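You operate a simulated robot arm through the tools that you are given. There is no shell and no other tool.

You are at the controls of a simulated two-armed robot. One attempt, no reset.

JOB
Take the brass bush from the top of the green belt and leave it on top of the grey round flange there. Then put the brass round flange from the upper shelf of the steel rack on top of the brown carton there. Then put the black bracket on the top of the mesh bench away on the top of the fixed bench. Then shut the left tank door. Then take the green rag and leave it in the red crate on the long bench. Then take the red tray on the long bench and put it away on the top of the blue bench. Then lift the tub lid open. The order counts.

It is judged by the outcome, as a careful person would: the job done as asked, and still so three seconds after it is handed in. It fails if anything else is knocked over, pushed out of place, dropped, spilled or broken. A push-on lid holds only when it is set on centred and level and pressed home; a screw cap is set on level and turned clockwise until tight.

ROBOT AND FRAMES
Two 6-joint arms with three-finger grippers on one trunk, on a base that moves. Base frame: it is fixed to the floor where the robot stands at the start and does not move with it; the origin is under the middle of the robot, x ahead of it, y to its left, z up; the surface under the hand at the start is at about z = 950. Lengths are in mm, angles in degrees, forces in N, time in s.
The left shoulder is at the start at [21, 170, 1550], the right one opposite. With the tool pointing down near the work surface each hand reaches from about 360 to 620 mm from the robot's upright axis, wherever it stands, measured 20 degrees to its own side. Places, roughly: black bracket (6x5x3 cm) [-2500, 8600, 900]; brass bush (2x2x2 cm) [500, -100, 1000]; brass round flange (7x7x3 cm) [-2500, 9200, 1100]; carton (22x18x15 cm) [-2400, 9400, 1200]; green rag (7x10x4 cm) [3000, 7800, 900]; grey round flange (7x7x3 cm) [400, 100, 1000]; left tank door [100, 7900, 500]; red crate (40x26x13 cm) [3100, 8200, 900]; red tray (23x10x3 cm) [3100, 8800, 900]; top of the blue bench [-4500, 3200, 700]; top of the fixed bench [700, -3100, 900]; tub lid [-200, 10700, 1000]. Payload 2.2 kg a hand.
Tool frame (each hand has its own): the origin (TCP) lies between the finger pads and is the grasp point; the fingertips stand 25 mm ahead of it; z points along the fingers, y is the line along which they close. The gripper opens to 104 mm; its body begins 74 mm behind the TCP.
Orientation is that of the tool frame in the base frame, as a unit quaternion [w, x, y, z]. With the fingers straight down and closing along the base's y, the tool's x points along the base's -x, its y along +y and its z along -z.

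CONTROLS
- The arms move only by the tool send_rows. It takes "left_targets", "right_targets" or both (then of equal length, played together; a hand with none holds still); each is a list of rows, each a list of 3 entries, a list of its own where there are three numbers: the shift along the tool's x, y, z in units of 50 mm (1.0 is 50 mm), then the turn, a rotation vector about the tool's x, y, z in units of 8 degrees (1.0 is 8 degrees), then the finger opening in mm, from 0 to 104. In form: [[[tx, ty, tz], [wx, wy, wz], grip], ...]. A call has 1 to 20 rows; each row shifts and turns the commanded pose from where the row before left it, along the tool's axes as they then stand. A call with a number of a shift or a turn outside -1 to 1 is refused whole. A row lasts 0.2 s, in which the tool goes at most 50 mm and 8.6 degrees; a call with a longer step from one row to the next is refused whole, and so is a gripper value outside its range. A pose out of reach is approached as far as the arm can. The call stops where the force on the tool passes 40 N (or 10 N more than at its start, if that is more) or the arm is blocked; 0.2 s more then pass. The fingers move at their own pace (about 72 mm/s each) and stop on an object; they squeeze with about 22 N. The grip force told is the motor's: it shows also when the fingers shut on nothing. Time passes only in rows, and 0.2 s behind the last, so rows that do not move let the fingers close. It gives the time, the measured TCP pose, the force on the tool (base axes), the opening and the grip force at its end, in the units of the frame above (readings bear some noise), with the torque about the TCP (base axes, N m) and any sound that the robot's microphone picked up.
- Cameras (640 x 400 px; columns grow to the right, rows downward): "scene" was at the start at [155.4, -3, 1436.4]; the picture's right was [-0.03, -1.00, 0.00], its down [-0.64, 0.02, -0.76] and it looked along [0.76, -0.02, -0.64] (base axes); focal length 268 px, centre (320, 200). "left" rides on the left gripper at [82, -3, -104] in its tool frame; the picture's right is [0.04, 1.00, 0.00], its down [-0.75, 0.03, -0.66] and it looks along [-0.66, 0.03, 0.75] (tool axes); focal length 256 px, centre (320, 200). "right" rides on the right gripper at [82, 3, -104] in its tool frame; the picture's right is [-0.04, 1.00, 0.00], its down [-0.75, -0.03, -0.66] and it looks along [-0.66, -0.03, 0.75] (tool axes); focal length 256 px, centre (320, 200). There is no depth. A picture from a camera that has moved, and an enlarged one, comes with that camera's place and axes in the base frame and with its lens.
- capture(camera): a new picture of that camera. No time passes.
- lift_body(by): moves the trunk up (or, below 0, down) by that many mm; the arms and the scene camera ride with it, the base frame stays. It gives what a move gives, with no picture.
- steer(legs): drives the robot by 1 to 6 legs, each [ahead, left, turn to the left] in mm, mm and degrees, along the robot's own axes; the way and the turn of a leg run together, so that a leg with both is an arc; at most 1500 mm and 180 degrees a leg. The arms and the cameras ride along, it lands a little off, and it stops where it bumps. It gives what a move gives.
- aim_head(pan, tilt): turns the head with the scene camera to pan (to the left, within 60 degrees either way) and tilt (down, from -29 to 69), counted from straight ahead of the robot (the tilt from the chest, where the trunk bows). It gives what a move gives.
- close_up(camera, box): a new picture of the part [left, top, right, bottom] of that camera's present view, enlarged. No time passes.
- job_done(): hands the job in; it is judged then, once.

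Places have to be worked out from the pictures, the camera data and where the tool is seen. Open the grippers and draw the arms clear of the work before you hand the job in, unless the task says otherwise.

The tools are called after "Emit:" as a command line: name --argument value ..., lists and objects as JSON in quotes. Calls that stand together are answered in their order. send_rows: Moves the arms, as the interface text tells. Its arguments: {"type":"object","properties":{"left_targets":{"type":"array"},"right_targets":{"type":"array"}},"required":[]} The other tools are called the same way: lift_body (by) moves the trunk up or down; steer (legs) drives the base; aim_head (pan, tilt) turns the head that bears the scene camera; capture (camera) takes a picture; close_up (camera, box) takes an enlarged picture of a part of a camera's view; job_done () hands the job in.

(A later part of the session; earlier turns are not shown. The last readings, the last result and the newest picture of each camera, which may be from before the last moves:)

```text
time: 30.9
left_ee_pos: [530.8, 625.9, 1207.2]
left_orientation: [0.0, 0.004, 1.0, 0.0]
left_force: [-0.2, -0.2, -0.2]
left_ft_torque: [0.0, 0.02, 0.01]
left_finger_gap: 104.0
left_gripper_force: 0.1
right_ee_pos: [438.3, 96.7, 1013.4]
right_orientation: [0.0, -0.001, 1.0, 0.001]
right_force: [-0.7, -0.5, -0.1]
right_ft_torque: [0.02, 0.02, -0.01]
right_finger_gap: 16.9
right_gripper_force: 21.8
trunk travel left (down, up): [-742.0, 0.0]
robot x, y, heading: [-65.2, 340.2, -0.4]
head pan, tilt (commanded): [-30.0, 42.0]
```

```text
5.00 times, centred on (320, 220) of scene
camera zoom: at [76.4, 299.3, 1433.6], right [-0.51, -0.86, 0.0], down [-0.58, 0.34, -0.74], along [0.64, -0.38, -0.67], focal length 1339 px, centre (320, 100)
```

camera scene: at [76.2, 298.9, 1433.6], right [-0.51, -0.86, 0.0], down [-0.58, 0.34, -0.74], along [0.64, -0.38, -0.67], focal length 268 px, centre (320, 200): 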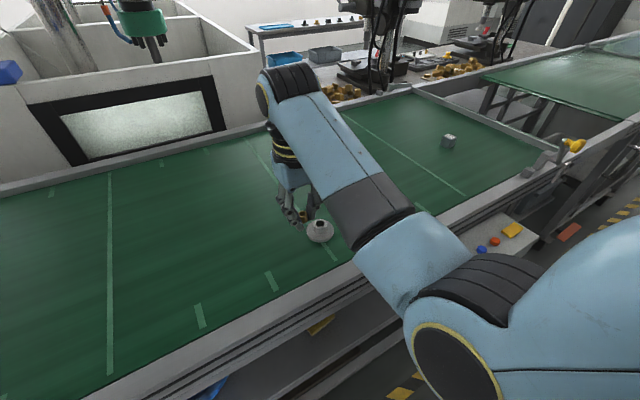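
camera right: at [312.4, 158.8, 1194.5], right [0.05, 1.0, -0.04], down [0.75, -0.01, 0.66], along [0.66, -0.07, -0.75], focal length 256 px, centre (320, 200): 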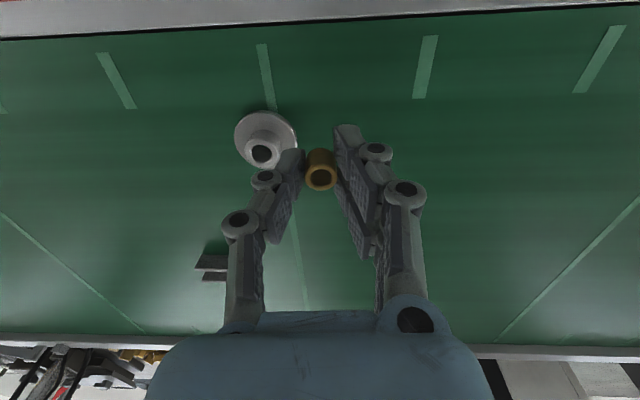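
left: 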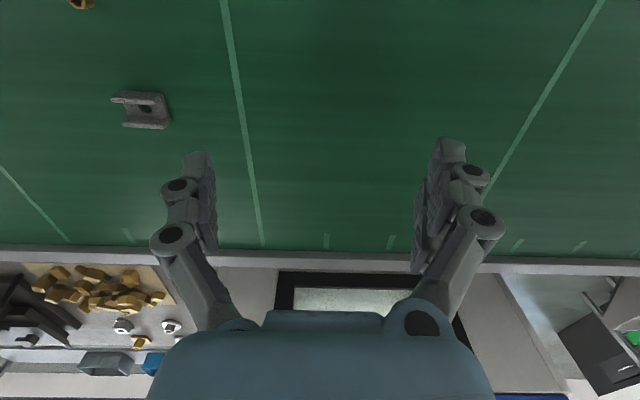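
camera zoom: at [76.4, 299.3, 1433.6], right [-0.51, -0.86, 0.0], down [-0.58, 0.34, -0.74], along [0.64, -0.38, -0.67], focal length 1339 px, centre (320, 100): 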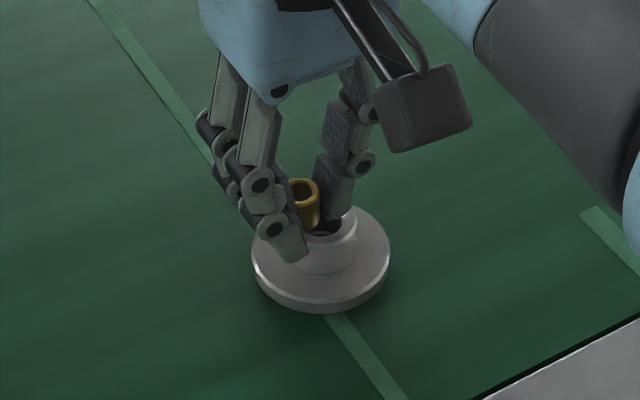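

The bush hangs just over the hub rim. I lower in 1.5 mm steps watching the force for contact.

Emit:
send_rows --right_targets '[[[0, 0, 0.03], [0, 0, 0], 0], [[0, 0, 0.03], [0, 0, 0], 0], [[0, 0, 0.03], [0, 0, 0], 0], [[0, 0, 0], [0, 0, 0], 0]]'

Emit:
close_up --camera "right" --box '[240, 80, 400, 220]'

Emit:
close_up --camera "scene" --box '[290, 185, 350, 245]'

```text
time: 31.9
left_ee_pos: [530.1, 624.7, 1207.6]
left_orientation: [0.0, 0.004, 1.0, 0.0]
left_force: [-0.4, 0.4, -0.6]
left_ft_torque: [0.0, 0.01, -0.01]
left_finger_gap: 104.0
left_gripper_force: 0.0
right_ee_pos: [438.4, 97.3, 1010.6]
right_orientation: [0.0, 0.0, 1.0, 0.0]
right_force: [-0.2, -0.2, -0.5]
right_ft_torque: [0.0, 0.01, -0.02]
right_finger_gap: 16.8
right_gripper_force: 21.9
trunk travel left (down, up): [-742.0, 0.0]
robot x, y, heading: [-65.0, 345.1, -0.1]
head pan, tilt (commanded): [-30.0, 42.0]
```

```text
2.86 times, centred on (320, 150) of right
camera zoom: at [356.8, 99.6, 1112.9], right [0.04, 1.0, 0.0], down [0.75, -0.03, 0.66], along [0.66, -0.02, -0.75], focal length 731 px, centre (320, 343)
```

zoom: 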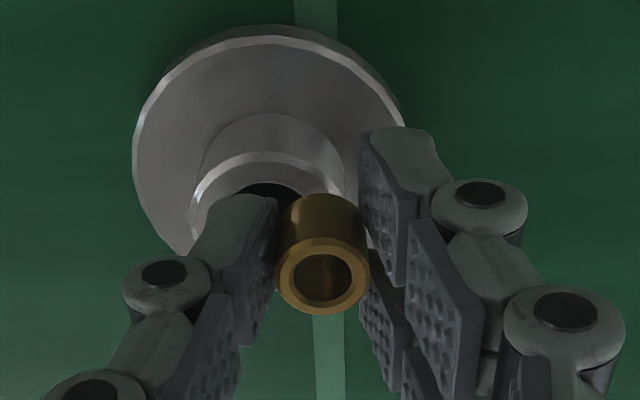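

```text
6.67 times, centred on (320, 215) of scene
camera zoom: at [76.5, 299.3, 1433.6], right [-0.51, -0.86, 0.0], down [-0.58, 0.34, -0.74], along [0.64, -0.38, -0.67], focal length 1786 px, centre (320, 100)
```

zoom: 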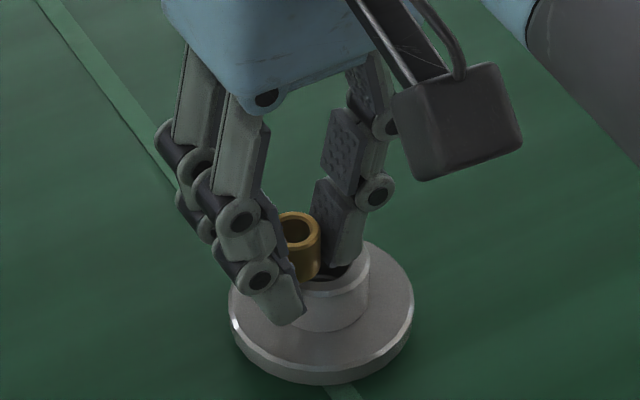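

No contact yet (force ≈0). Another few small steps down.

Emit:
send_rows --right_targets '[[[0, 0, 0.025], [0, 0, 0], 0], [[0, 0, 0.025], [0, 0, 0], 0], [[0, 0, 0], [0, 0, 0], 0]]'

Emit:
close_up --camera "scene" --box '[290, 185, 350, 245]'

```text
time: 32.7
left_ee_pos: [531.9, 624.3, 1208.1]
left_orientation: [0.0, 0.004, 1.0, -0.001]
left_force: [-0.4, 0.5, 0.2]
left_ft_torque: [0.02, -0.02, -0.01]
left_finger_gap: 104.2
left_gripper_force: 0.0
right_ee_pos: [439.1, 96.4, 1007.9]
right_orientation: [0.0, -0.001, 1.0, 0.001]
right_force: [-0.6, -0.4, 0.2]
right_ft_torque: [-0.02, -0.03, 0.03]
right_finger_gap: 17.0
right_gripper_force: 22.3
trunk travel left (down, up): [-742.0, 0.0]
robot x, y, heading: [-65.5, 341.3, -0.2]
head pan, tilt (commanded): [-30.0, 42.0]
```

```text
6.67 times, centred on (320, 215) of scene
camera zoom: at [76.5, 299.2, 1433.6], right [-0.51, -0.86, 0.0], down [-0.58, 0.34, -0.74], along [0.64, -0.38, -0.67], focal length 1786 px, centre (320, 100)
```

zoom: 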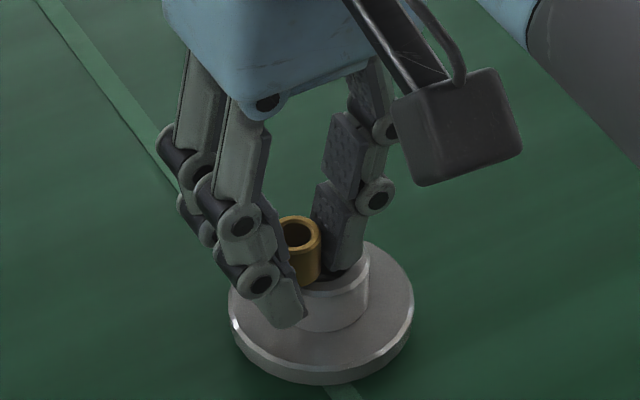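

Still free; I go down another millimetre or so at a time.

Emit:
send_rows --right_targets '[[[0, 0, 0.025], [0, 0, 0], 0], [[0, 0, 0.01], [0, 0, 0], 0], [[0, 0, 0], [0, 0, 0], 0]]'

Emit:
close_up --camera "scene" --box '[290, 185, 350, 245]'

```text
time: 33.5
left_ee_pos: [530.8, 625.6, 1207.8]
left_orientation: [0.0, 0.005, 1.0, 0.0]
left_force: [-0.7, -1.1, 0.5]
left_ft_torque: [0.0, -0.03, -0.03]
left_finger_gap: 103.9
left_gripper_force: 0.0
right_ee_pos: [438.7, 97.0, 1005.2]
right_orientation: [-0.001, 0.0, 1.0, 0.001]
right_force: [0.2, -0.2, 2.8]
right_ft_torque: [-0.03, 0.0, -0.03]
right_finger_gap: 16.7
right_gripper_force: 21.3
trunk travel left (down, up): [-742.0, 0.0]
robot x, y, heading: [-62.2, 343.5, -0.4]
head pan, tilt (commanded): [-30.0, 42.0]
```

```text
6.67 times, centred on (320, 215) of scene
camera zoom: at [76.1, 299.2, 1433.7], right [-0.51, -0.86, 0.0], down [-0.58, 0.34, -0.74], along [0.64, -0.38, -0.67], focal length 1786 px, centre (320, 100)
```

zoom: 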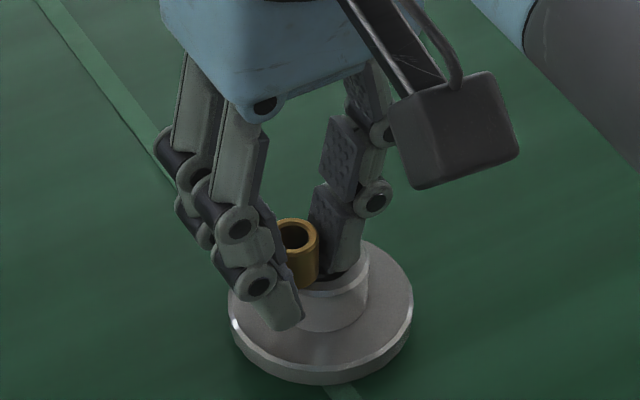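

Contact shows (Fz ≈ 2.8 N), so the bush sits on the rim. I open the fingers gradually, then look.

Emit:
send_rows --right_targets '[[[0, 0, 0], [0, 0, 0], 19], [[0, 0, 0], [0, 0, 0], 22], [[0, 0, 0], [0, 0, 0], 28], [[0, 0, 0], [0, 0, 0], 36], [[0, 0, 0], [0, 0, 0], 44]]'

Emit:
close_up --camera "right" --box '[240, 80, 400, 220]'

Emit:
close_up --camera "scene" --box '[290, 185, 350, 245]'

```text
time: 34.7
left_ee_pos: [531.6, 625.1, 1208.1]
left_orientation: [0.0, 0.005, 1.0, 0.0]
left_force: [-0.9, -0.5, 0.4]
left_ft_torque: [0.0, 0.01, -0.01]
left_finger_gap: 103.8
left_gripper_force: 0.0
right_ee_pos: [438.5, 96.1, 1005.8]
right_orientation: [0.0, 0.0, 1.0, 0.0]
right_force: [0.2, 0.3, 0.4]
right_ft_torque: [0.02, -0.01, -0.01]
right_finger_gap: 43.8
right_gripper_force: 0.1
trunk travel left (down, up): [-742.0, 0.0]
robot x, y, heading: [-67.6, 341.9, -0.6]
head pan, tilt (commanded): [-30.0, 42.0]
```

```text
2.86 times, centred on (320, 150) of right
camera zoom: at [357.4, 99.6, 1108.9], right [0.04, 1.0, 0.0], down [0.75, -0.03, 0.66], along [0.66, -0.02, -0.76], focal length 731 px, centre (320, 343)
```

zoom: 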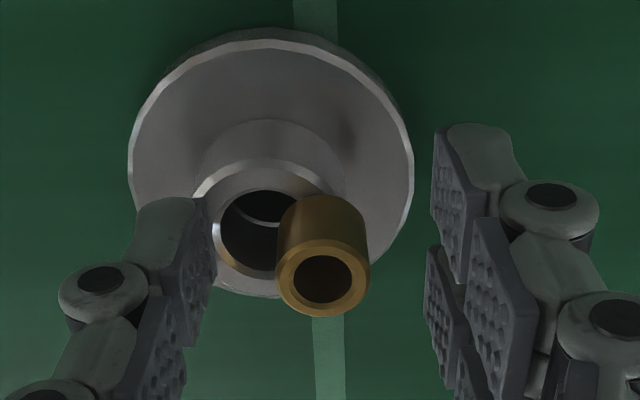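

```text
6.67 times, centred on (320, 215) of scene
camera zoom: at [76.5, 299.2, 1433.6], right [-0.51, -0.86, 0.0], down [-0.58, 0.34, -0.74], along [0.64, -0.38, -0.67], focal length 1786 px, centre (320, 100)
```

zoom: 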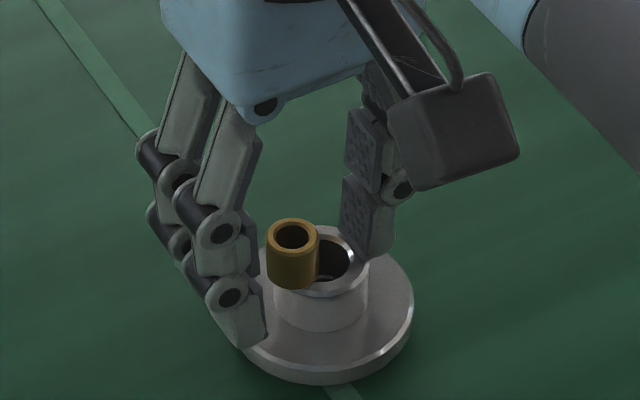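

The bush stands upright on the hub rim. I raise the hand straight up, clear of it, and check from the scene camera.

Emit:
send_rows --right_targets '[[[0, 0, -0.2], [0, 0, 0], 44], [[0, 0, -0.4], [0, 0, 0], 44], [[0, 0, -0.7], [0, 0, 0], 44], [[0, 0, -0.9], [0, 0, 0], 44], [[0, 0, -0.9], [0, 0, 0], 44], [[0, 0, -0.5], [0, 0, 0], 44]]'

Emit:
close_up --camera "scene" --box '[270, 175, 370, 275]'

Emit:
capture --camera "right"

```text
time: 36.1
left_ee_pos: [532.2, 624.1, 1207.0]
left_orientation: [0.0, 0.005, 1.0, 0.001]
left_force: [-0.1, -0.2, -0.1]
left_ft_torque: [0.0, -0.02, 0.0]
left_finger_gap: 103.8
left_gripper_force: 0.0
right_ee_pos: [453.5, 95.6, 1164.4]
right_orientation: [0.0, 0.0, 1.0, 0.002]
right_force: [0.4, 0.8, -0.5]
right_ft_torque: [0.02, 0.0, -0.04]
right_finger_gap: 44.0
right_gripper_force: 0.0
right hand out of reach, approached as far as the arm can: row 6
trunk travel left (down, up): [-742.0, 0.0]
robot x, y, heading: [-64.7, 344.8, -0.5]
head pan, tilt (commanded): [-30.0, 42.0]
```

```text
4.00 times, centred on (320, 225) of scene
camera zoom: at [77.2, 299.0, 1433.5], right [-0.51, -0.86, 0.0], down [-0.58, 0.34, -0.74], along [0.64, -0.38, -0.67], focal length 1071 px, centre (320, 100)
```

zoom: 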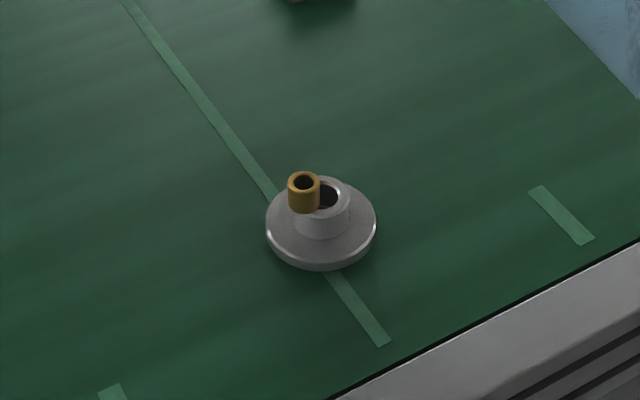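

```text
taken
camera right: at [372.4, 98.4, 1268.4], right [0.04, 1.0, 0.0], down [0.75, -0.03, 0.66], along [0.66, -0.02, -0.75], focal length 256 px, centre (320, 200)
```

right: 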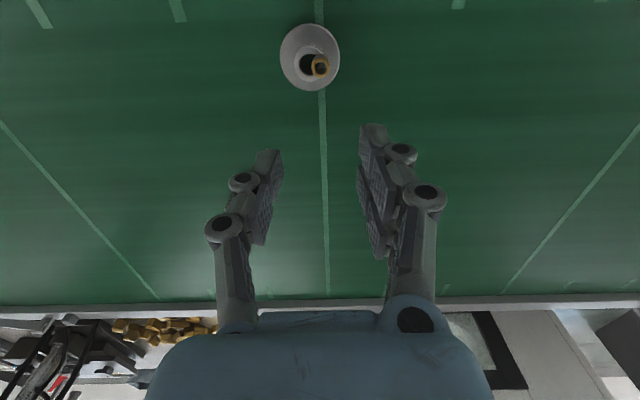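

The bush is standing safely on the flange. Now I look around to plan the drive to the steel rack near [-2500, 9200].

Emit:
aim_head --pan 60 --tilt 10

Emit:
capture --camera "scene"

Emit:
aim_head --pan -60 --tilt 10

Emit:
capture --camera "scene"

```text
time: 37.7
left_ee_pos: [531.4, 624.6, 1207.2]
left_orientation: [0.0, 0.005, 1.0, 0.0]
left_force: [-0.7, -0.5, -0.4]
left_ft_torque: [-0.02, -0.01, -0.01]
left_finger_gap: 103.9
left_gripper_force: 0.0
right_ee_pos: [452.7, 96.1, 1166.0]
right_orientation: [0.001, 0.0, 1.0, 0.001]
right_force: [0.1, 0.4, 0.7]
right_ft_torque: [0.0, -0.02, 0.02]
right_finger_gap: 44.1
right_gripper_force: 0.1
trunk travel left (down, up): [-742.0, 0.0]
robot x, y, heading: [-66.3, 348.1, -0.4]
head pan, tilt (commanded): [60.0, 10.0]
```

```text
taken
camera scene: at [51.6, 421.7, 1484.2], right [0.86, -0.51, 0.0], down [-0.09, -0.15, -0.98], along [0.5, 0.85, -0.17], focal length 268 px, centre (320, 200)
```

scene: 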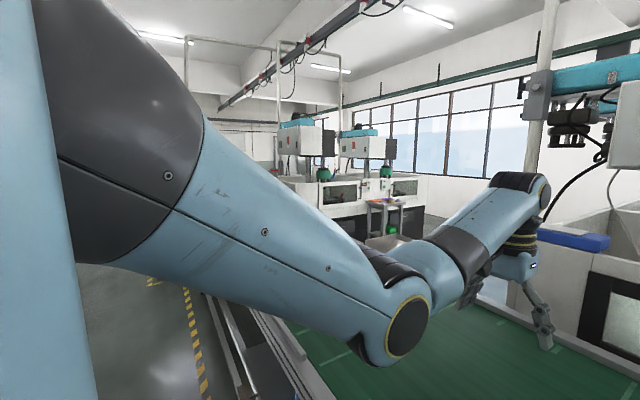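

```text
time: 39.7
left_ee_pos: [531.1, 624.6, 1207.2]
left_orientation: [-0.001, 0.004, 1.0, 0.0]
left_force: [-0.3, -0.3, 0.1]
left_ft_torque: [0.02, -0.01, -0.01]
left_finger_gap: 103.8
left_gripper_force: 0.0
right_ee_pos: [453.5, 94.5, 1165.7]
right_orientation: [0.001, 0.0, 1.0, 0.001]
right_force: [-0.3, -0.8, 0.3]
right_ft_torque: [-0.01, 0.01, -0.02]
right_finger_gap: 44.1
right_gripper_force: 0.0
trunk travel left (down, up): [-742.0, 0.0]
robot x, y, heading: [-63.5, 343.2, -0.5]
head pan, tilt (commanded): [-60.0, 10.0]
```

```text
taken
camera scene: at [50.3, 260.8, 1484.3], right [-0.87, -0.49, 0.0], down [-0.09, 0.15, -0.98], along [0.49, -0.86, -0.17], focal length 268 px, centre (320, 200)
```

scene: 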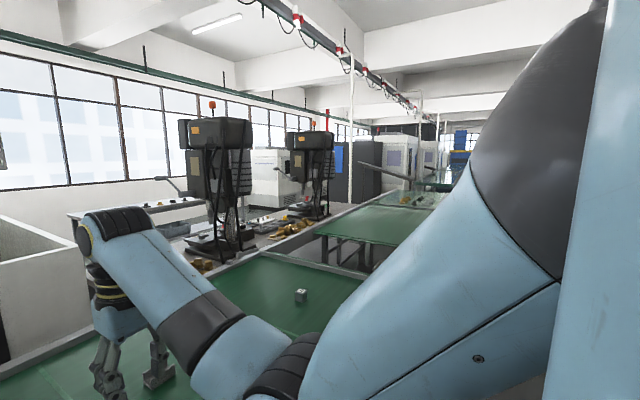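

The aisle along the belt looks free. I back off 200 mm and turn left 90° to face along the aisle, then look ahead.

Emit:
steer --legs '[[-200, 0, 0], [0, 0, 90]]'

Emit:
aim_head --pan 0 --tilt 15

Emit:
capture --camera "scene"

Emit:
aim_head --pan 60 --tilt 20

Emit:
capture --camera "scene"

```text
time: 45.2
left_ee_pos: [-551.1, 941.4, 1207.3]
left_orientation: [0.001, -0.705, 0.71, 0.0]
left_force: [-0.8, -0.2, -0.3]
left_ft_torque: [0.0, 0.01, -0.01]
left_finger_gap: 104.0
left_gripper_force: 0.0
right_ee_pos: [-22.4, 864.5, 1165.7]
right_orientation: [0.001, 0.708, -0.706, -0.001]
right_force: [1.9, -0.5, 1.2]
right_ft_torque: [0.01, -0.02, 0.01]
right_finger_gap: 43.9
right_gripper_force: 0.1
trunk travel left (down, up): [-742.0, 0.0]
robot x, y, heading: [-262.1, 347.9, 89.6]
head pan, tilt (commanded): [-60.0, 10.0]
```

```text
time: 46.5
left_ee_pos: [-552.3, 940.3, 1207.6]
left_orientation: [-0.001, -0.704, 0.71, 0.001]
left_force: [0.4, -0.2, 0.3]
left_ft_torque: [-0.01, 0.0, -0.01]
left_finger_gap: 104.0
left_gripper_force: 0.0
right_ee_pos: [-21.8, 865.3, 1165.1]
right_orientation: [0.0, 0.708, -0.706, -0.001]
right_force: [-0.3, 0.5, -1.0]
right_ft_torque: [-0.02, 0.01, -0.02]
right_finger_gap: 44.3
right_gripper_force: 0.0
trunk travel left (down, up): [-742.0, 0.0]
robot x, y, heading: [-266.9, 344.4, 89.6]
head pan, tilt (commanded): [0.0, 15.0]
```

```text
taken
camera scene: at [-267.0, 508.5, 1476.1], right [1.0, -0.01, 0.0], down [0.0, -0.26, -0.97], along [0.01, 0.97, -0.26], focal length 268 px, centre (320, 200)
```

scene: 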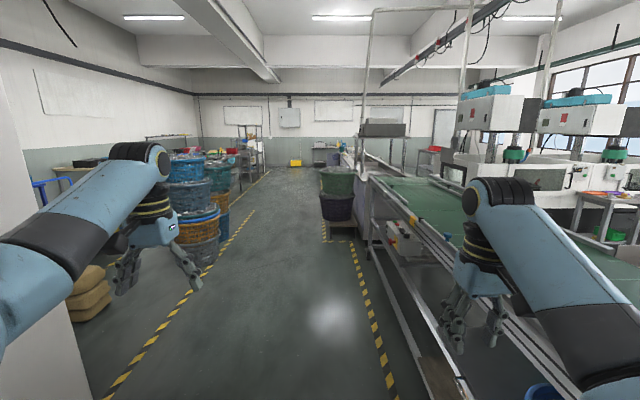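

```text
time: 47.8
left_ee_pos: [-551.4, 941.4, 1208.4]
left_orientation: [0.0, -0.705, 0.709, 0.001]
left_force: [0.4, -0.7, 0.0]
left_ft_torque: [0.02, 0.03, 0.05]
left_finger_gap: 104.2
left_gripper_force: 0.0
right_ee_pos: [-22.3, 864.1, 1164.8]
right_orientation: [0.0, 0.708, -0.706, -0.001]
right_force: [0.5, 0.7, -0.7]
right_ft_torque: [0.0, -0.01, -0.02]
right_finger_gap: 44.1
right_gripper_force: 0.1
trunk travel left (down, up): [-742.0, 0.0]
robot x, y, heading: [-271.1, 346.7, 89.8]
head pan, tilt (commanded): [60.0, 20.0]
```

```text
taken
camera scene: at [-347.9, 462.1, 1468.0], right [0.51, 0.86, 0.0], down [0.3, -0.17, -0.94], along [-0.81, 0.47, -0.34], focal length 268 px, centre (320, 200)
```

scene: 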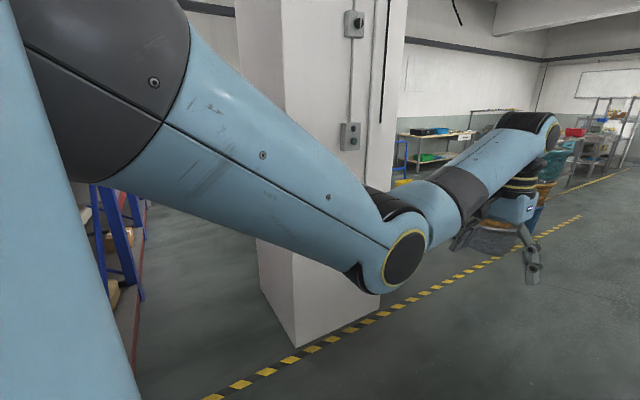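

Facing +y the aisle is clear, with a bucket stack on the left around [-1400…, 3200] and a plant tub on the right around [-100, 3900]. I drive along x≈-650 in steps.

Emit:
steer --legs '[[1400, 380, 0], [1400, 0, 0]]'

Emit:
aim_head --pan 0 --tilt 15

Emit:
capture --camera "scene"

```text
time: 61.7
left_ee_pos: [-897.7, 3760.7, 1207.5]
left_orientation: [-0.001, 0.711, -0.703, 0.0]
left_force: [-0.5, -0.4, -1.1]
left_ft_torque: [0.02, -0.02, 0.0]
left_finger_gap: 104.2
left_gripper_force: 0.0
right_ee_pos: [-366.8, 3693.2, 1165.3]
right_orientation: [-0.001, 0.715, -0.699, -0.002]
right_force: [1.3, 0.7, -0.3]
right_ft_torque: [-0.01, 0.01, -0.01]
right_finger_gap: 44.1
right_gripper_force: 0.1
trunk travel left (down, up): [-742.0, 0.0]
robot x, y, heading: [-597.4, 3170.8, 90.8]
head pan, tilt (commanded): [60.0, 20.0]
```

```text
time: 63.0
left_ee_pos: [-896.5, 3759.4, 1207.1]
left_orientation: [0.001, 0.712, -0.703, 0.0]
left_force: [0.1, -0.1, -0.3]
left_ft_torque: [0.0, 0.03, 0.03]
left_finger_gap: 104.0
left_gripper_force: 0.2
right_ee_pos: [-366.8, 3694.0, 1164.7]
right_orientation: [0.0, 0.715, -0.699, -0.001]
right_force: [0.3, 0.7, -0.1]
right_ft_torque: [0.0, -0.02, 0.02]
right_finger_gap: 44.1
right_gripper_force: 0.1
trunk travel left (down, up): [-742.0, 0.0]
robot x, y, heading: [-602.1, 3168.6, 91.0]
head pan, tilt (commanded): [0.0, 15.0]
```

```text
taken
camera scene: at [-604.7, 3333.2, 1476.1], right [1.0, 0.01, 0.0], down [0.0, -0.26, -0.97], along [-0.01, 0.97, -0.26], focal length 268 px, centre (320, 200)
```

scene: 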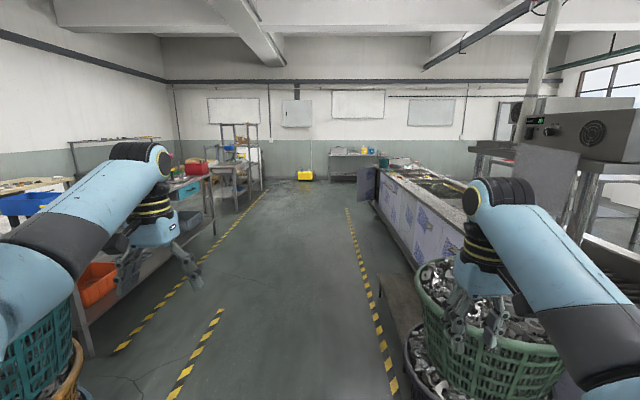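

The way ahead is free along x≈-650; the rack and mesh bench are ahead on the left, and the tank with an open door is on the right. I drive on about 3.4 m, then look again.

Emit:
steer --legs '[[1400, 60, -1], [1400, 0, 0], [700, 0, 0]]'

Emit:
aim_head --pan 30 --tilt 15

Emit:
capture --camera "scene"

Emit:
aim_head --pan -30 --tilt 15

Emit:
capture --camera "scene"

```text
time: 79.9
left_ee_pos: [-955.0, 7262.0, 1208.1]
left_orientation: [0.0, -0.701, 0.714, 0.0]
left_force: [0.7, -0.8, 0.1]
left_ft_torque: [-0.02, 0.0, 0.02]
left_finger_gap: 104.1
left_gripper_force: 0.0
right_ee_pos: [-427.4, 7179.7, 1165.6]
right_orientation: [0.0, -0.704, 0.71, 0.001]
right_force: [0.0, -0.5, 0.0]
right_ft_torque: [-0.02, -0.01, 0.01]
right_finger_gap: 44.4
right_gripper_force: 0.1
trunk travel left (down, up): [-742.0, 0.0]
robot x, y, heading: [-680.6, 6659.2, 89.4]
head pan, tilt (commanded): [0.0, 15.0]
```

```text
time: 80.9
left_ee_pos: [-955.2, 7262.0, 1208.4]
left_orientation: [-0.001, -0.701, 0.713, 0.0]
left_force: [0.3, 0.4, -0.2]
left_ft_torque: [-0.01, 0.02, 0.01]
left_finger_gap: 104.1
left_gripper_force: 0.1
right_ee_pos: [-426.1, 7179.9, 1165.1]
right_orientation: [-0.001, -0.704, 0.71, 0.003]
right_force: [0.6, 0.1, 0.2]
right_ft_torque: [0.0, 0.0, 0.0]
right_finger_gap: 43.9
right_gripper_force: 0.0
trunk travel left (down, up): [-742.0, 0.0]
robot x, y, heading: [-678.1, 6663.4, 89.4]
head pan, tilt (commanded): [30.0, 15.0]
```

```text
taken
camera scene: at [-722.3, 6814.8, 1476.1], right [0.87, 0.49, 0.0], down [0.13, -0.23, -0.97], along [-0.47, 0.84, -0.26], focal length 268 px, centre (320, 200)
```

scene: 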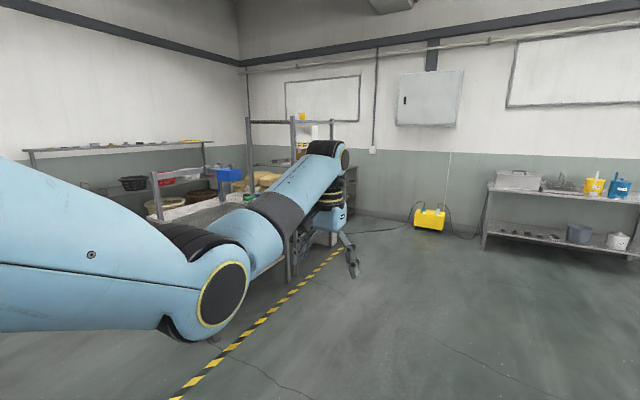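

```text
time: 82.2
left_ee_pos: [-956.2, 7262.9, 1207.2]
left_orientation: [0.0, -0.701, 0.713, 0.0]
left_force: [0.1, 0.6, 0.1]
left_ft_torque: [0.0, 0.0, 0.01]
left_finger_gap: 104.0
left_gripper_force: 0.1
right_ee_pos: [-426.5, 7179.7, 1165.8]
right_orientation: [0.0, -0.704, 0.71, 0.002]
right_force: [0.6, 0.3, 0.3]
right_ft_torque: [0.0, -0.02, -0.01]
right_finger_gap: 44.0
right_gripper_force: 0.1
trunk travel left (down, up): [-742.0, 0.0]
robot x, y, heading: [-678.0, 6663.6, 89.2]
head pan, tilt (commanded): [-30.0, 15.0]
```

```text
taken
camera scene: at [-629.1, 6813.5, 1476.1], right [0.86, -0.51, 0.0], down [-0.13, -0.22, -0.97], along [0.5, 0.83, -0.26], focal length 268 px, centre (320, 200)
```

scene: 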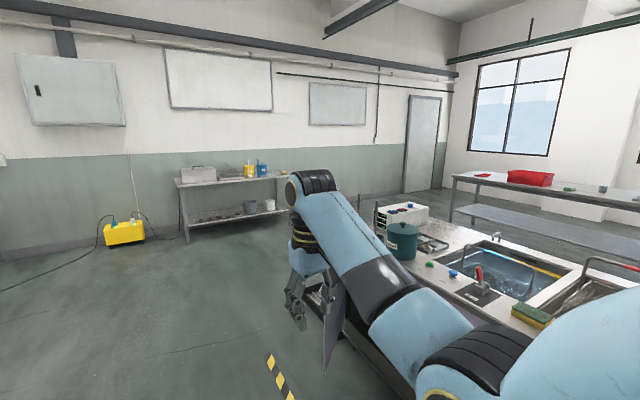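

The rack's near front corner is around [-2090, 8670] and faces the aisle. I drive to about [-1000, 8950] and turn left to face it.

Emit:
steer --legs '[[1400, 150, 0], [880, 200, 0], [0, 0, 90]]'

Emit:
aim_head --pan 0 --tilt 20

Emit:
capture --camera "scene"

```text
time: 97.3
left_ee_pos: [-1680.2, 8623.0, 1206.6]
left_orientation: [0.0, 1.0, 0.011, 0.0]
left_force: [0.3, 0.2, 0.3]
left_ft_torque: [-0.02, -0.01, -0.02]
left_finger_gap: 103.9
left_gripper_force: 0.1
right_ee_pos: [-1620.4, 9154.9, 1166.3]
right_orientation: [0.001, 1.0, 0.016, -0.002]
right_force: [0.2, -1.2, 0.0]
right_ft_torque: [0.01, 0.02, 0.0]
right_finger_gap: 44.0
right_gripper_force: 0.0
trunk travel left (down, up): [-742.0, 0.0]
robot x, y, heading: [-1090.5, 8924.8, -178.6]
head pan, tilt (commanded): [-30.0, 15.0]
```

```text
time: 98.3
left_ee_pos: [-1682.0, 8622.6, 1207.3]
left_orientation: [-0.001, 1.0, 0.011, 0.0]
left_force: [-0.5, 0.9, 0.4]
left_ft_torque: [-0.01, -0.01, -0.01]
left_finger_gap: 104.2
left_gripper_force: 0.1
right_ee_pos: [-1620.9, 9154.3, 1165.4]
right_orientation: [0.001, 1.0, 0.016, -0.001]
right_force: [0.0, -0.7, 0.4]
right_ft_torque: [-0.01, -0.02, 0.0]
right_finger_gap: 44.2
right_gripper_force: 0.0
trunk travel left (down, up): [-742.0, 0.0]
robot x, y, heading: [-1092.0, 8924.7, -178.7]
head pan, tilt (commanded): [0.0, 20.0]
```

```text
taken
camera scene: at [-1256.8, 8920.1, 1468.0], right [-0.02, 1.0, 0.0], down [0.34, 0.01, -0.94], along [-0.94, -0.02, -0.34], focal length 268 px, centre (320, 200)
```

scene: 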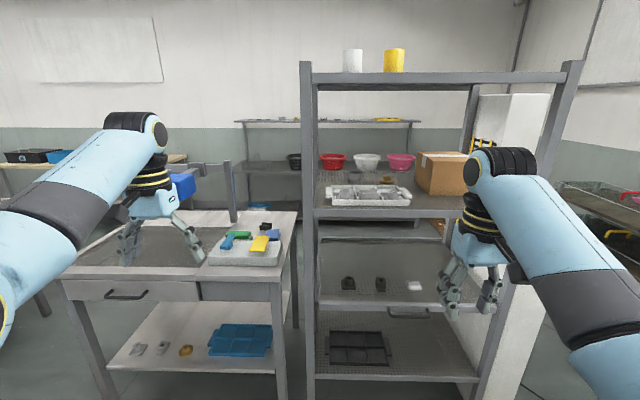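

The rack stands right ahead with the carton on its upper shelf. I zoom in to find the brass flange, and on the mesh bench for the black bracket.

Emit:
close_up --camera "scene" --box '[300, 130, 500, 250]'

Emit:
close_up --camera "scene" --box '[60, 180, 310, 310]'

```text
3.20 times, centred on (400, 190) of scene
camera zoom: at [-1256.8, 8920.1, 1468.0], right [-0.02, 1.0, 0.0], down [0.34, 0.01, -0.94], along [-0.94, -0.02, -0.34], focal length 857 px, centre (64, 232)
```

zoom: 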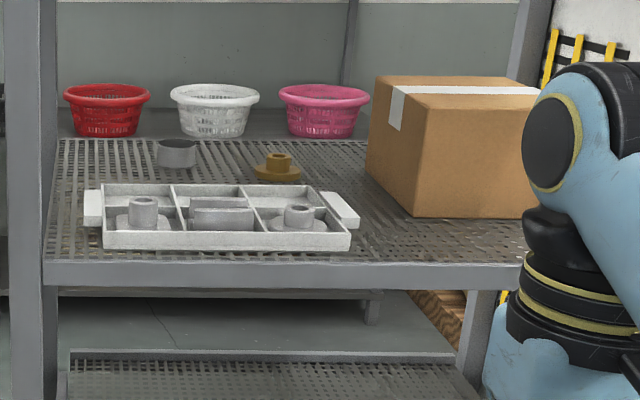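

```text
2.56 times, centred on (185, 245) of scene
camera zoom: at [-1256.8, 8920.1, 1468.0], right [-0.02, 1.0, 0.0], down [0.34, 0.01, -0.94], along [-0.94, -0.02, -0.34], focal length 686 px, centre (666, 85)
```

zoom: 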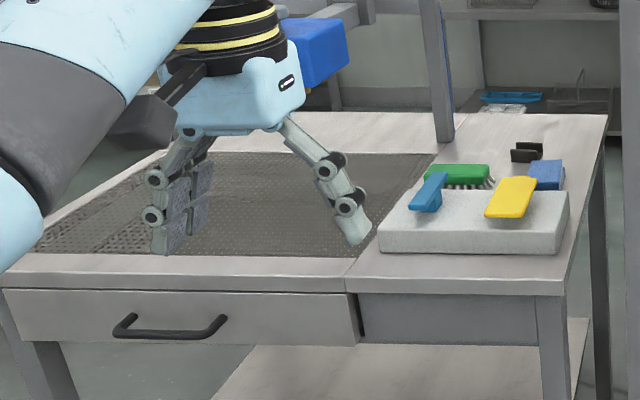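

I can see the brass flange behind the white parts tray on the upper shelf (about [-2500, 9214, 1110]) and the black bracket behind the white block on the mesh bench. I move 350 mm closer and square up to measure the shelf heights.

Emit:
steer --legs '[[350, -120, -1.3]]'

Emit:
capture --camera "scene"

Emit:
capture --camera "right"

```text
time: 100.6
left_ee_pos: [-2038.0, 8752.0, 1208.8]
left_orientation: [0.0, 1.0, 0.0, 0.0]
left_force: [0.6, 0.2, 0.2]
left_ft_torque: [-0.02, -0.01, -0.02]
left_finger_gap: 103.7
left_gripper_force: 0.1
right_ee_pos: [-1965.4, 9283.1, 1165.5]
right_orientation: [0.001, 1.0, 0.004, -0.001]
right_force: [0.2, -0.1, 0.3]
right_ft_torque: [-0.01, 0.0, 0.02]
right_finger_gap: 44.0
right_gripper_force: 0.0
trunk travel left (down, up): [-742.0, 0.0]
robot x, y, heading: [-1443.5, 9043.8, -180.1]
head pan, tilt (commanded): [0.0, 20.0]
```

```text
taken
camera scene: at [-1608.2, 9039.6, 1467.9], right [0.0, 1.0, 0.0], down [0.34, 0.0, -0.94], along [-0.94, 0.0, -0.34], focal length 268 px, centre (320, 200)
```

scene: 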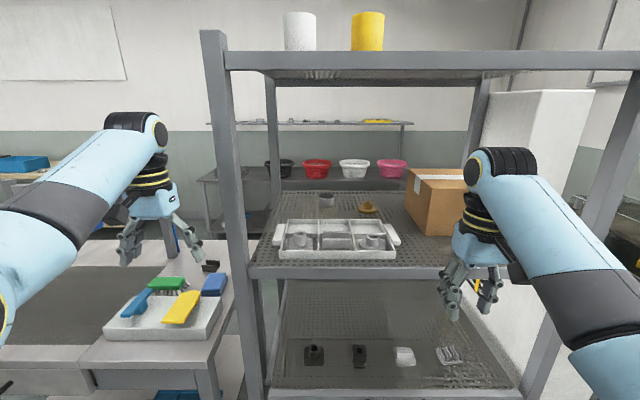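

```text
taken
camera right: at [-1883.7, 9280.0, 1268.2], right [-0.03, -1.0, 0.0], down [-0.75, 0.02, 0.66], along [-0.66, 0.02, -0.75], focal length 256 px, centre (320, 200)
```

right: 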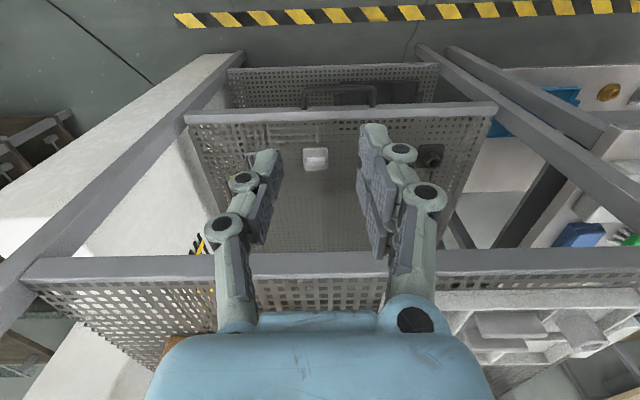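

Closer now; I zoom in on the upper shelf to triangulate the flange, tray, carton and shelf edges.

Emit:
close_up --camera "scene" --box '[240, 160, 400, 280]'

Emit:
close_up --camera "scene" --box '[380, 140, 540, 280]'

Emit:
close_up --camera "scene" --box '[100, 230, 260, 350]'

```text
3.33 times, centred on (320, 220) of scene
camera zoom: at [-1608.2, 9039.6, 1467.9], right [0.0, 1.0, 0.0], down [0.34, 0.0, -0.94], along [-0.94, 0.0, -0.34], focal length 893 px, centre (320, 133)
```

zoom: 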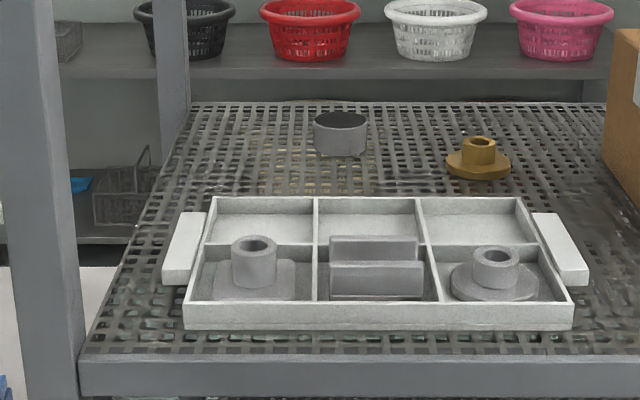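

```text
2.86 times, centred on (460, 210) of scene
camera zoom: at [-1608.2, 9039.6, 1467.9], right [0.0, 1.0, 0.0], down [0.34, 0.0, -0.94], along [-0.94, 0.0, -0.34], focal length 765 px, centre (-80, 171)
```

zoom: 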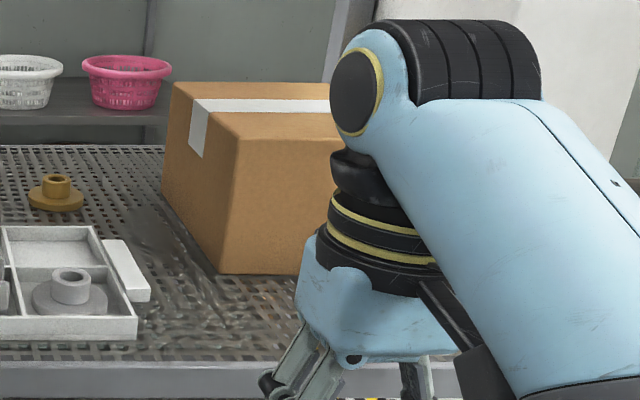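

```text
3.33 times, centred on (180, 290) of scene
camera zoom: at [-1608.2, 9039.6, 1467.9], right [0.0, 1.0, 0.0], down [0.34, 0.0, -0.94], along [-0.94, 0.0, -0.34], focal length 893 px, centre (787, -100)
```

zoom: 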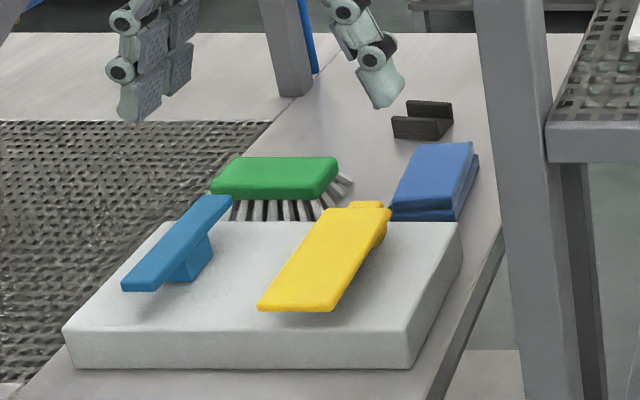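

The shelf deck is at about z≈1105–1110 with its front edge near x≈-2148, the top shelf's lip is at ≈1520, and the flange is at ≈[-2481, 9207]. I'll back off, tuck the left hand outward, lower the trunk, set the right arm forward at a suitable height, and then drive the arm into the rack opening.

Emit:
steer --legs '[[-230, 0, 0]]'

Emit:
send_rows --left_targets '[[[0.42, 0.4, -0.2], [0, 0, 0], 104], [[0.42, 0.4, -0.2], [0, 0, 0], 104], [[0.42, 0.4, -0.2], [0, 0, 0], 104], [[0.42, 0.4, -0.2], [0, 0, 0], 104], [[0, 0, 0], [0, 0, 0], 104]]'

Emit:
lift_body --by -150

Emit:
capture --camera "scene"

```text
time: 102.3
left_ee_pos: [-1812.1, 8754.9, 1207.9]
left_orientation: [0.0, 1.0, -0.001, 0.0]
left_force: [0.0, 0.7, 0.2]
left_ft_torque: [0.01, 0.01, 0.01]
left_finger_gap: 103.9
left_gripper_force: 0.0
right_ee_pos: [-1737.2, 9284.5, 1164.4]
right_orientation: [0.001, 1.0, 0.004, -0.001]
right_force: [-0.3, 0.0, -0.1]
right_ft_torque: [0.02, 0.0, 0.0]
right_finger_gap: 43.8
right_gripper_force: 0.0
trunk travel left (down, up): [-742.0, 0.0]
robot x, y, heading: [-1219.8, 9041.2, 180.2]
head pan, tilt (commanded): [0.0, 20.0]
```

```text
time: 103.5
left_ee_pos: [-1762.0, 8664.3, 1208.6]
left_orientation: [0.0, 1.0, -0.001, 0.0]
left_force: [-0.3, 0.3, -0.4]
left_ft_torque: [-0.01, -0.02, -0.03]
left_finger_gap: 104.2
left_gripper_force: 0.2
left hand out of reach, approached as far as the arm can: row 2, 3, 4
right_ee_pos: [-1738.2, 9284.4, 1165.6]
right_orientation: [0.001, 1.0, 0.004, -0.001]
right_force: [0.6, 0.2, 0.6]
right_ft_torque: [0.0, -0.03, 0.0]
right_finger_gap: 44.0
right_gripper_force: 0.0
trunk travel left (down, up): [-742.0, 0.0]
robot x, y, heading: [-1217.4, 9040.4, 179.9]
head pan, tilt (commanded): [0.0, 20.0]
```

```text
time: 105.3
left_ee_pos: [-1763.5, 8661.1, 1058.7]
left_orientation: [0.001, 1.0, -0.001, -0.002]
left_force: [-0.2, -0.3, -0.1]
left_ft_torque: [-0.01, -0.01, -0.02]
left_finger_gap: 104.0
left_gripper_force: 0.0
right_ee_pos: [-1738.0, 9283.9, 1015.5]
right_orientation: [0.001, 1.0, 0.003, -0.002]
right_force: [0.0, 0.0, 1.0]
right_ft_torque: [0.0, -0.01, 0.01]
right_finger_gap: 43.7
right_gripper_force: 0.1
trunk travel left (down, up): [-592.0, 150.0]
robot x, y, heading: [-1219.5, 9038.9, 180.0]
head pan, tilt (commanded): [0.0, 20.0]
```

```text
taken
camera scene: at [-1380.9, 9040.0, 1317.7], right [0.0, 1.0, 0.0], down [0.34, 0.0, -0.94], along [-0.94, 0.0, -0.34], focal length 268 px, centre (320, 200)
```

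scene: 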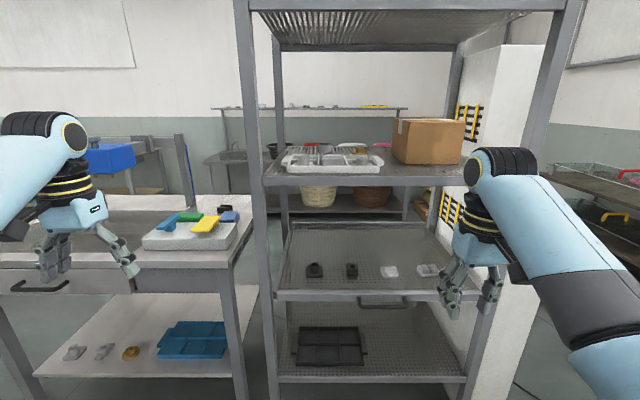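

Good view from the lower height. I zoom in to pin down the shelf lip, the top shelf's underside and the carton.

Emit:
close_up --camera "scene" --box '[250, 100, 490, 200]'

Emit:
close_up --camera "scene" --box '[240, 0, 600, 60]'

```text
2.67 times, centred on (370, 150) of scene
camera zoom: at [-1380.9, 9040.0, 1317.7], right [0.0, 1.0, 0.0], down [0.34, 0.0, -0.94], along [-0.94, 0.0, -0.34], focal length 714 px, centre (187, 333)
```

zoom: 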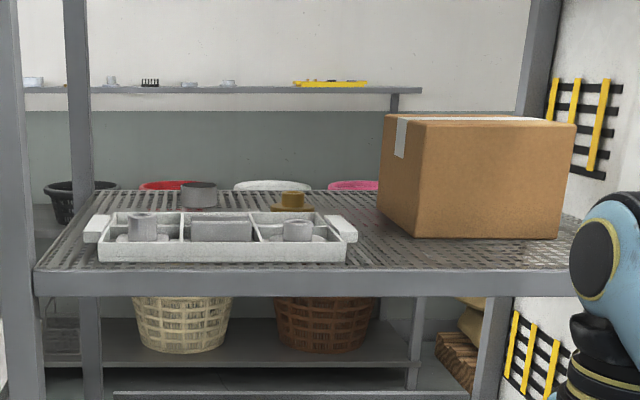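

```text
1.78 times, centred on (420, 30) of scene
camera zoom: at [-1380.9, 9040.0, 1317.7], right [0.0, 1.0, 0.0], down [0.34, 0.0, -0.94], along [-0.94, 0.0, -0.34], focal length 476 px, centre (142, 502)
```

zoom: 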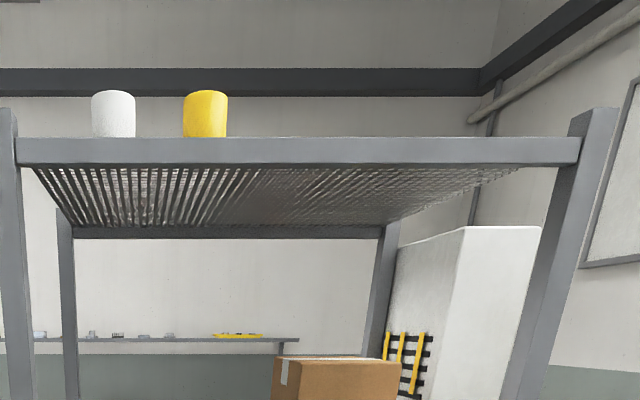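

From three views: shelf deck z≈1116 (front lip x≈-2126), flange at ≈[-2440, 9197], carton top ≈1253 spanning x -2290…-2520, y 9340…9523, top-shelf underside ≈1520–1545. To fit beneath the top shelf I'll tilt the right hand about 30° forward; first I extend and raise it, then tilt, still outside the rack.

Emit:
send_rows --right_targets '[[[-0.5, 0, -0.62], [0, 0, 0], 60], [[-0.5, 0, -0.62], [0, 0, 0], 60], [[-0.5, 0, -0.62], [0, 0, 0], 60], [[-0.5, 0, -0.62], [0, 0, 0], 60], [[-0.5, 0, -0.62], [0, 0, 0], 60], [[-0.5, 0, -0.62], [0, 0, 0], 60], [[0, 0, 0], [0, -0.75, 0], 60], [[0, 0, 0], [0, -0.75, 0], 60], [[0, 0, 0], [0, -0.75, 0], 60], [[0, 0, 0], [0, -0.75, 0], 60], [[0, 0, 0], [0, -0.75, 0], 60], [[0, 0, 0], [0, 0, 0], 60]]'

Emit:
capture --camera "scene"

Emit:
capture --camera "right"

```text
time: 107.9
left_ee_pos: [-1763.1, 8662.4, 1059.0]
left_orientation: [-0.001, 1.0, -0.001, -0.001]
left_force: [0.0, -0.3, -0.4]
left_ft_torque: [0.02, 0.01, -0.03]
left_finger_gap: 104.3
left_gripper_force: 0.0
right_ee_pos: [-1895.7, 9283.4, 1193.4]
right_orientation: [0.002, 0.965, 0.003, -0.261]
right_force: [-0.1, 0.4, 0.1]
right_ft_torque: [0.02, 0.01, 0.05]
right_finger_gap: 60.0
right_gripper_force: 0.0
right hand out of reach, approached as far as the arm can: row 1, 3
trunk travel left (down, up): [-592.0, 150.0]
robot x, y, heading: [-1213.5, 9041.8, 179.9]
head pan, tilt (commanded): [0.0, 20.0]
```

```text
taken
camera scene: at [-1381.4, 9039.9, 1317.5], right [0.0, 1.0, 0.0], down [0.34, 0.0, -0.94], along [-0.94, 0.0, -0.34], focal length 268 px, centre (320, 200)
```

scene: 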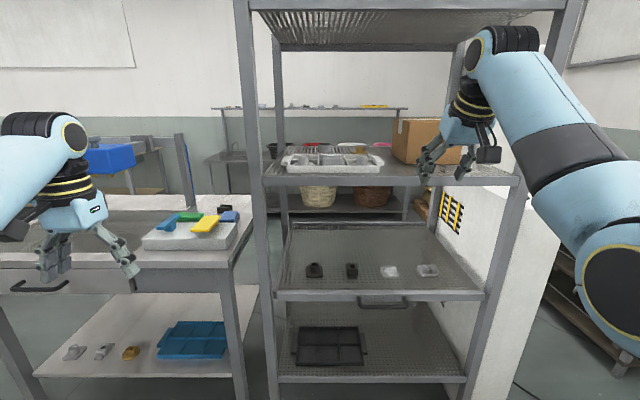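

```text
taken
camera right: at [-1773.3, 9280.8, 1241.1], right [-0.03, -1.0, 0.02], down [-0.32, 0.03, 0.95], along [-0.95, 0.02, -0.32], focal length 256 px, centre (320, 200)
```

right: 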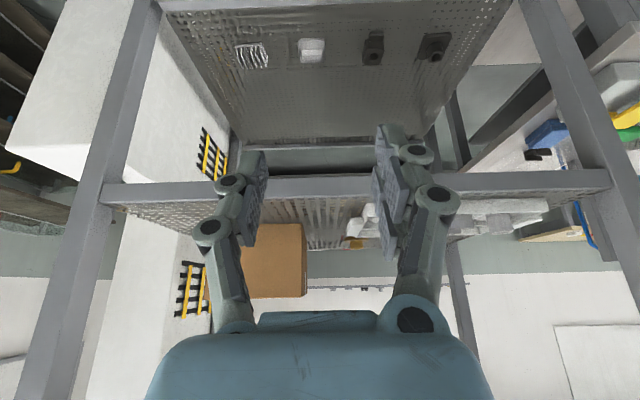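

The 30° tilt works. The elbow hangs low though, so I raise the trunk back up (keeps the elbow above the shelf lip), bring the right hand down along its axis to z≈1215, and swing the left hand out to the side away from the rack.

Emit:
lift_body --by 150

Emit:
send_rows --right_targets '[[[0, 0, 0.75], [0, 0, 0], 60], [[0, 0, 0.75], [0, 0, 0], 60], [[0, 0, 0.75], [0, 0, 0], 60], [[0, 0, 0.75], [0, 0, 0], 60], [[0, 0, 0], [0, 0, 0], 60], [[0, 0, 0], [0, 0, 0], 60], [[0, 0, 0], [0, 0, 0], 60], [[0, 0, 0], [0, 0, 0], 60]]' --left_targets '[[[0.55, 0.74, 0], [0, 0, 0], 104], [[0.55, 0.74, 0], [0, 0, 0], 104], [[0.55, 0.74, 0], [0, 0, 0], 104], [[0.55, 0.74, 0], [0, 0, 0], 104], [[0.55, 0.74, 0], [0, 0, 0], 104], [[0.55, 0.74, 0], [0, 0, 0], 104], [[0.55, 0.74, 0], [0, 0, 0], 104], [[0, 0, 0], [0, 0, 0], 104]]'

Emit:
capture --camera "scene"

```text
time: 109.7
left_ee_pos: [-1762.4, 8662.4, 1208.4]
left_orientation: [-0.002, 1.0, -0.001, -0.001]
left_force: [0.9, -0.6, 0.6]
left_ft_torque: [0.01, 0.04, -0.02]
left_finger_gap: 103.8
left_gripper_force: 0.1
right_ee_pos: [-1896.4, 9283.3, 1342.4]
right_orientation: [0.001, 0.966, 0.003, -0.26]
right_force: [0.5, 0.9, -0.3]
right_ft_torque: [0.0, 0.0, -0.02]
right_finger_gap: 60.0
right_gripper_force: 0.1
trunk travel left (down, up): [-742.0, 0.0]
robot x, y, heading: [-1216.7, 9039.8, 180.0]
head pan, tilt (commanded): [0.0, 20.0]
```

```text
time: 111.5
left_ee_pos: [-1572.6, 8406.3, 1207.1]
left_orientation: [0.0, 1.0, -0.002, -0.002]
left_force: [-0.2, -0.1, -0.2]
left_ft_torque: [-0.01, -0.03, 0.01]
left_finger_gap: 104.1
left_gripper_force: 0.0
right_ee_pos: [-1974.5, 9283.0, 1212.7]
right_orientation: [0.002, 0.965, 0.003, -0.26]
right_force: [0.0, 0.2, 0.1]
right_ft_torque: [-0.04, 0.0, 0.03]
right_finger_gap: 60.0
right_gripper_force: 0.1
trunk travel left (down, up): [-742.0, 0.0]
robot x, y, heading: [-1213.5, 9041.8, 180.0]
head pan, tilt (commanded): [0.0, 20.0]
```

```text
taken
camera scene: at [-1381.4, 9040.6, 1467.8], right [0.0, 1.0, 0.0], down [0.34, 0.0, -0.94], along [-0.94, 0.0, -0.34], focal length 268 px, centre (320, 200)
```

scene: 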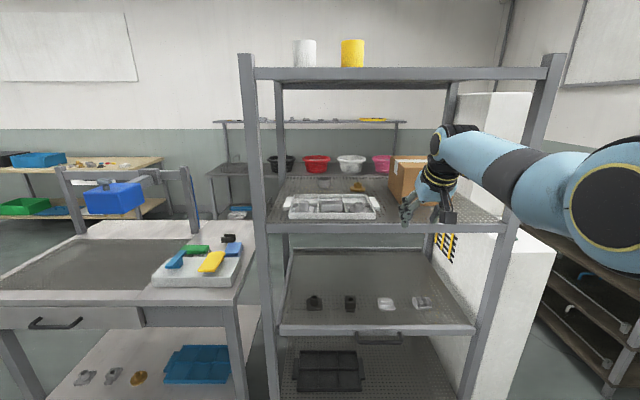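

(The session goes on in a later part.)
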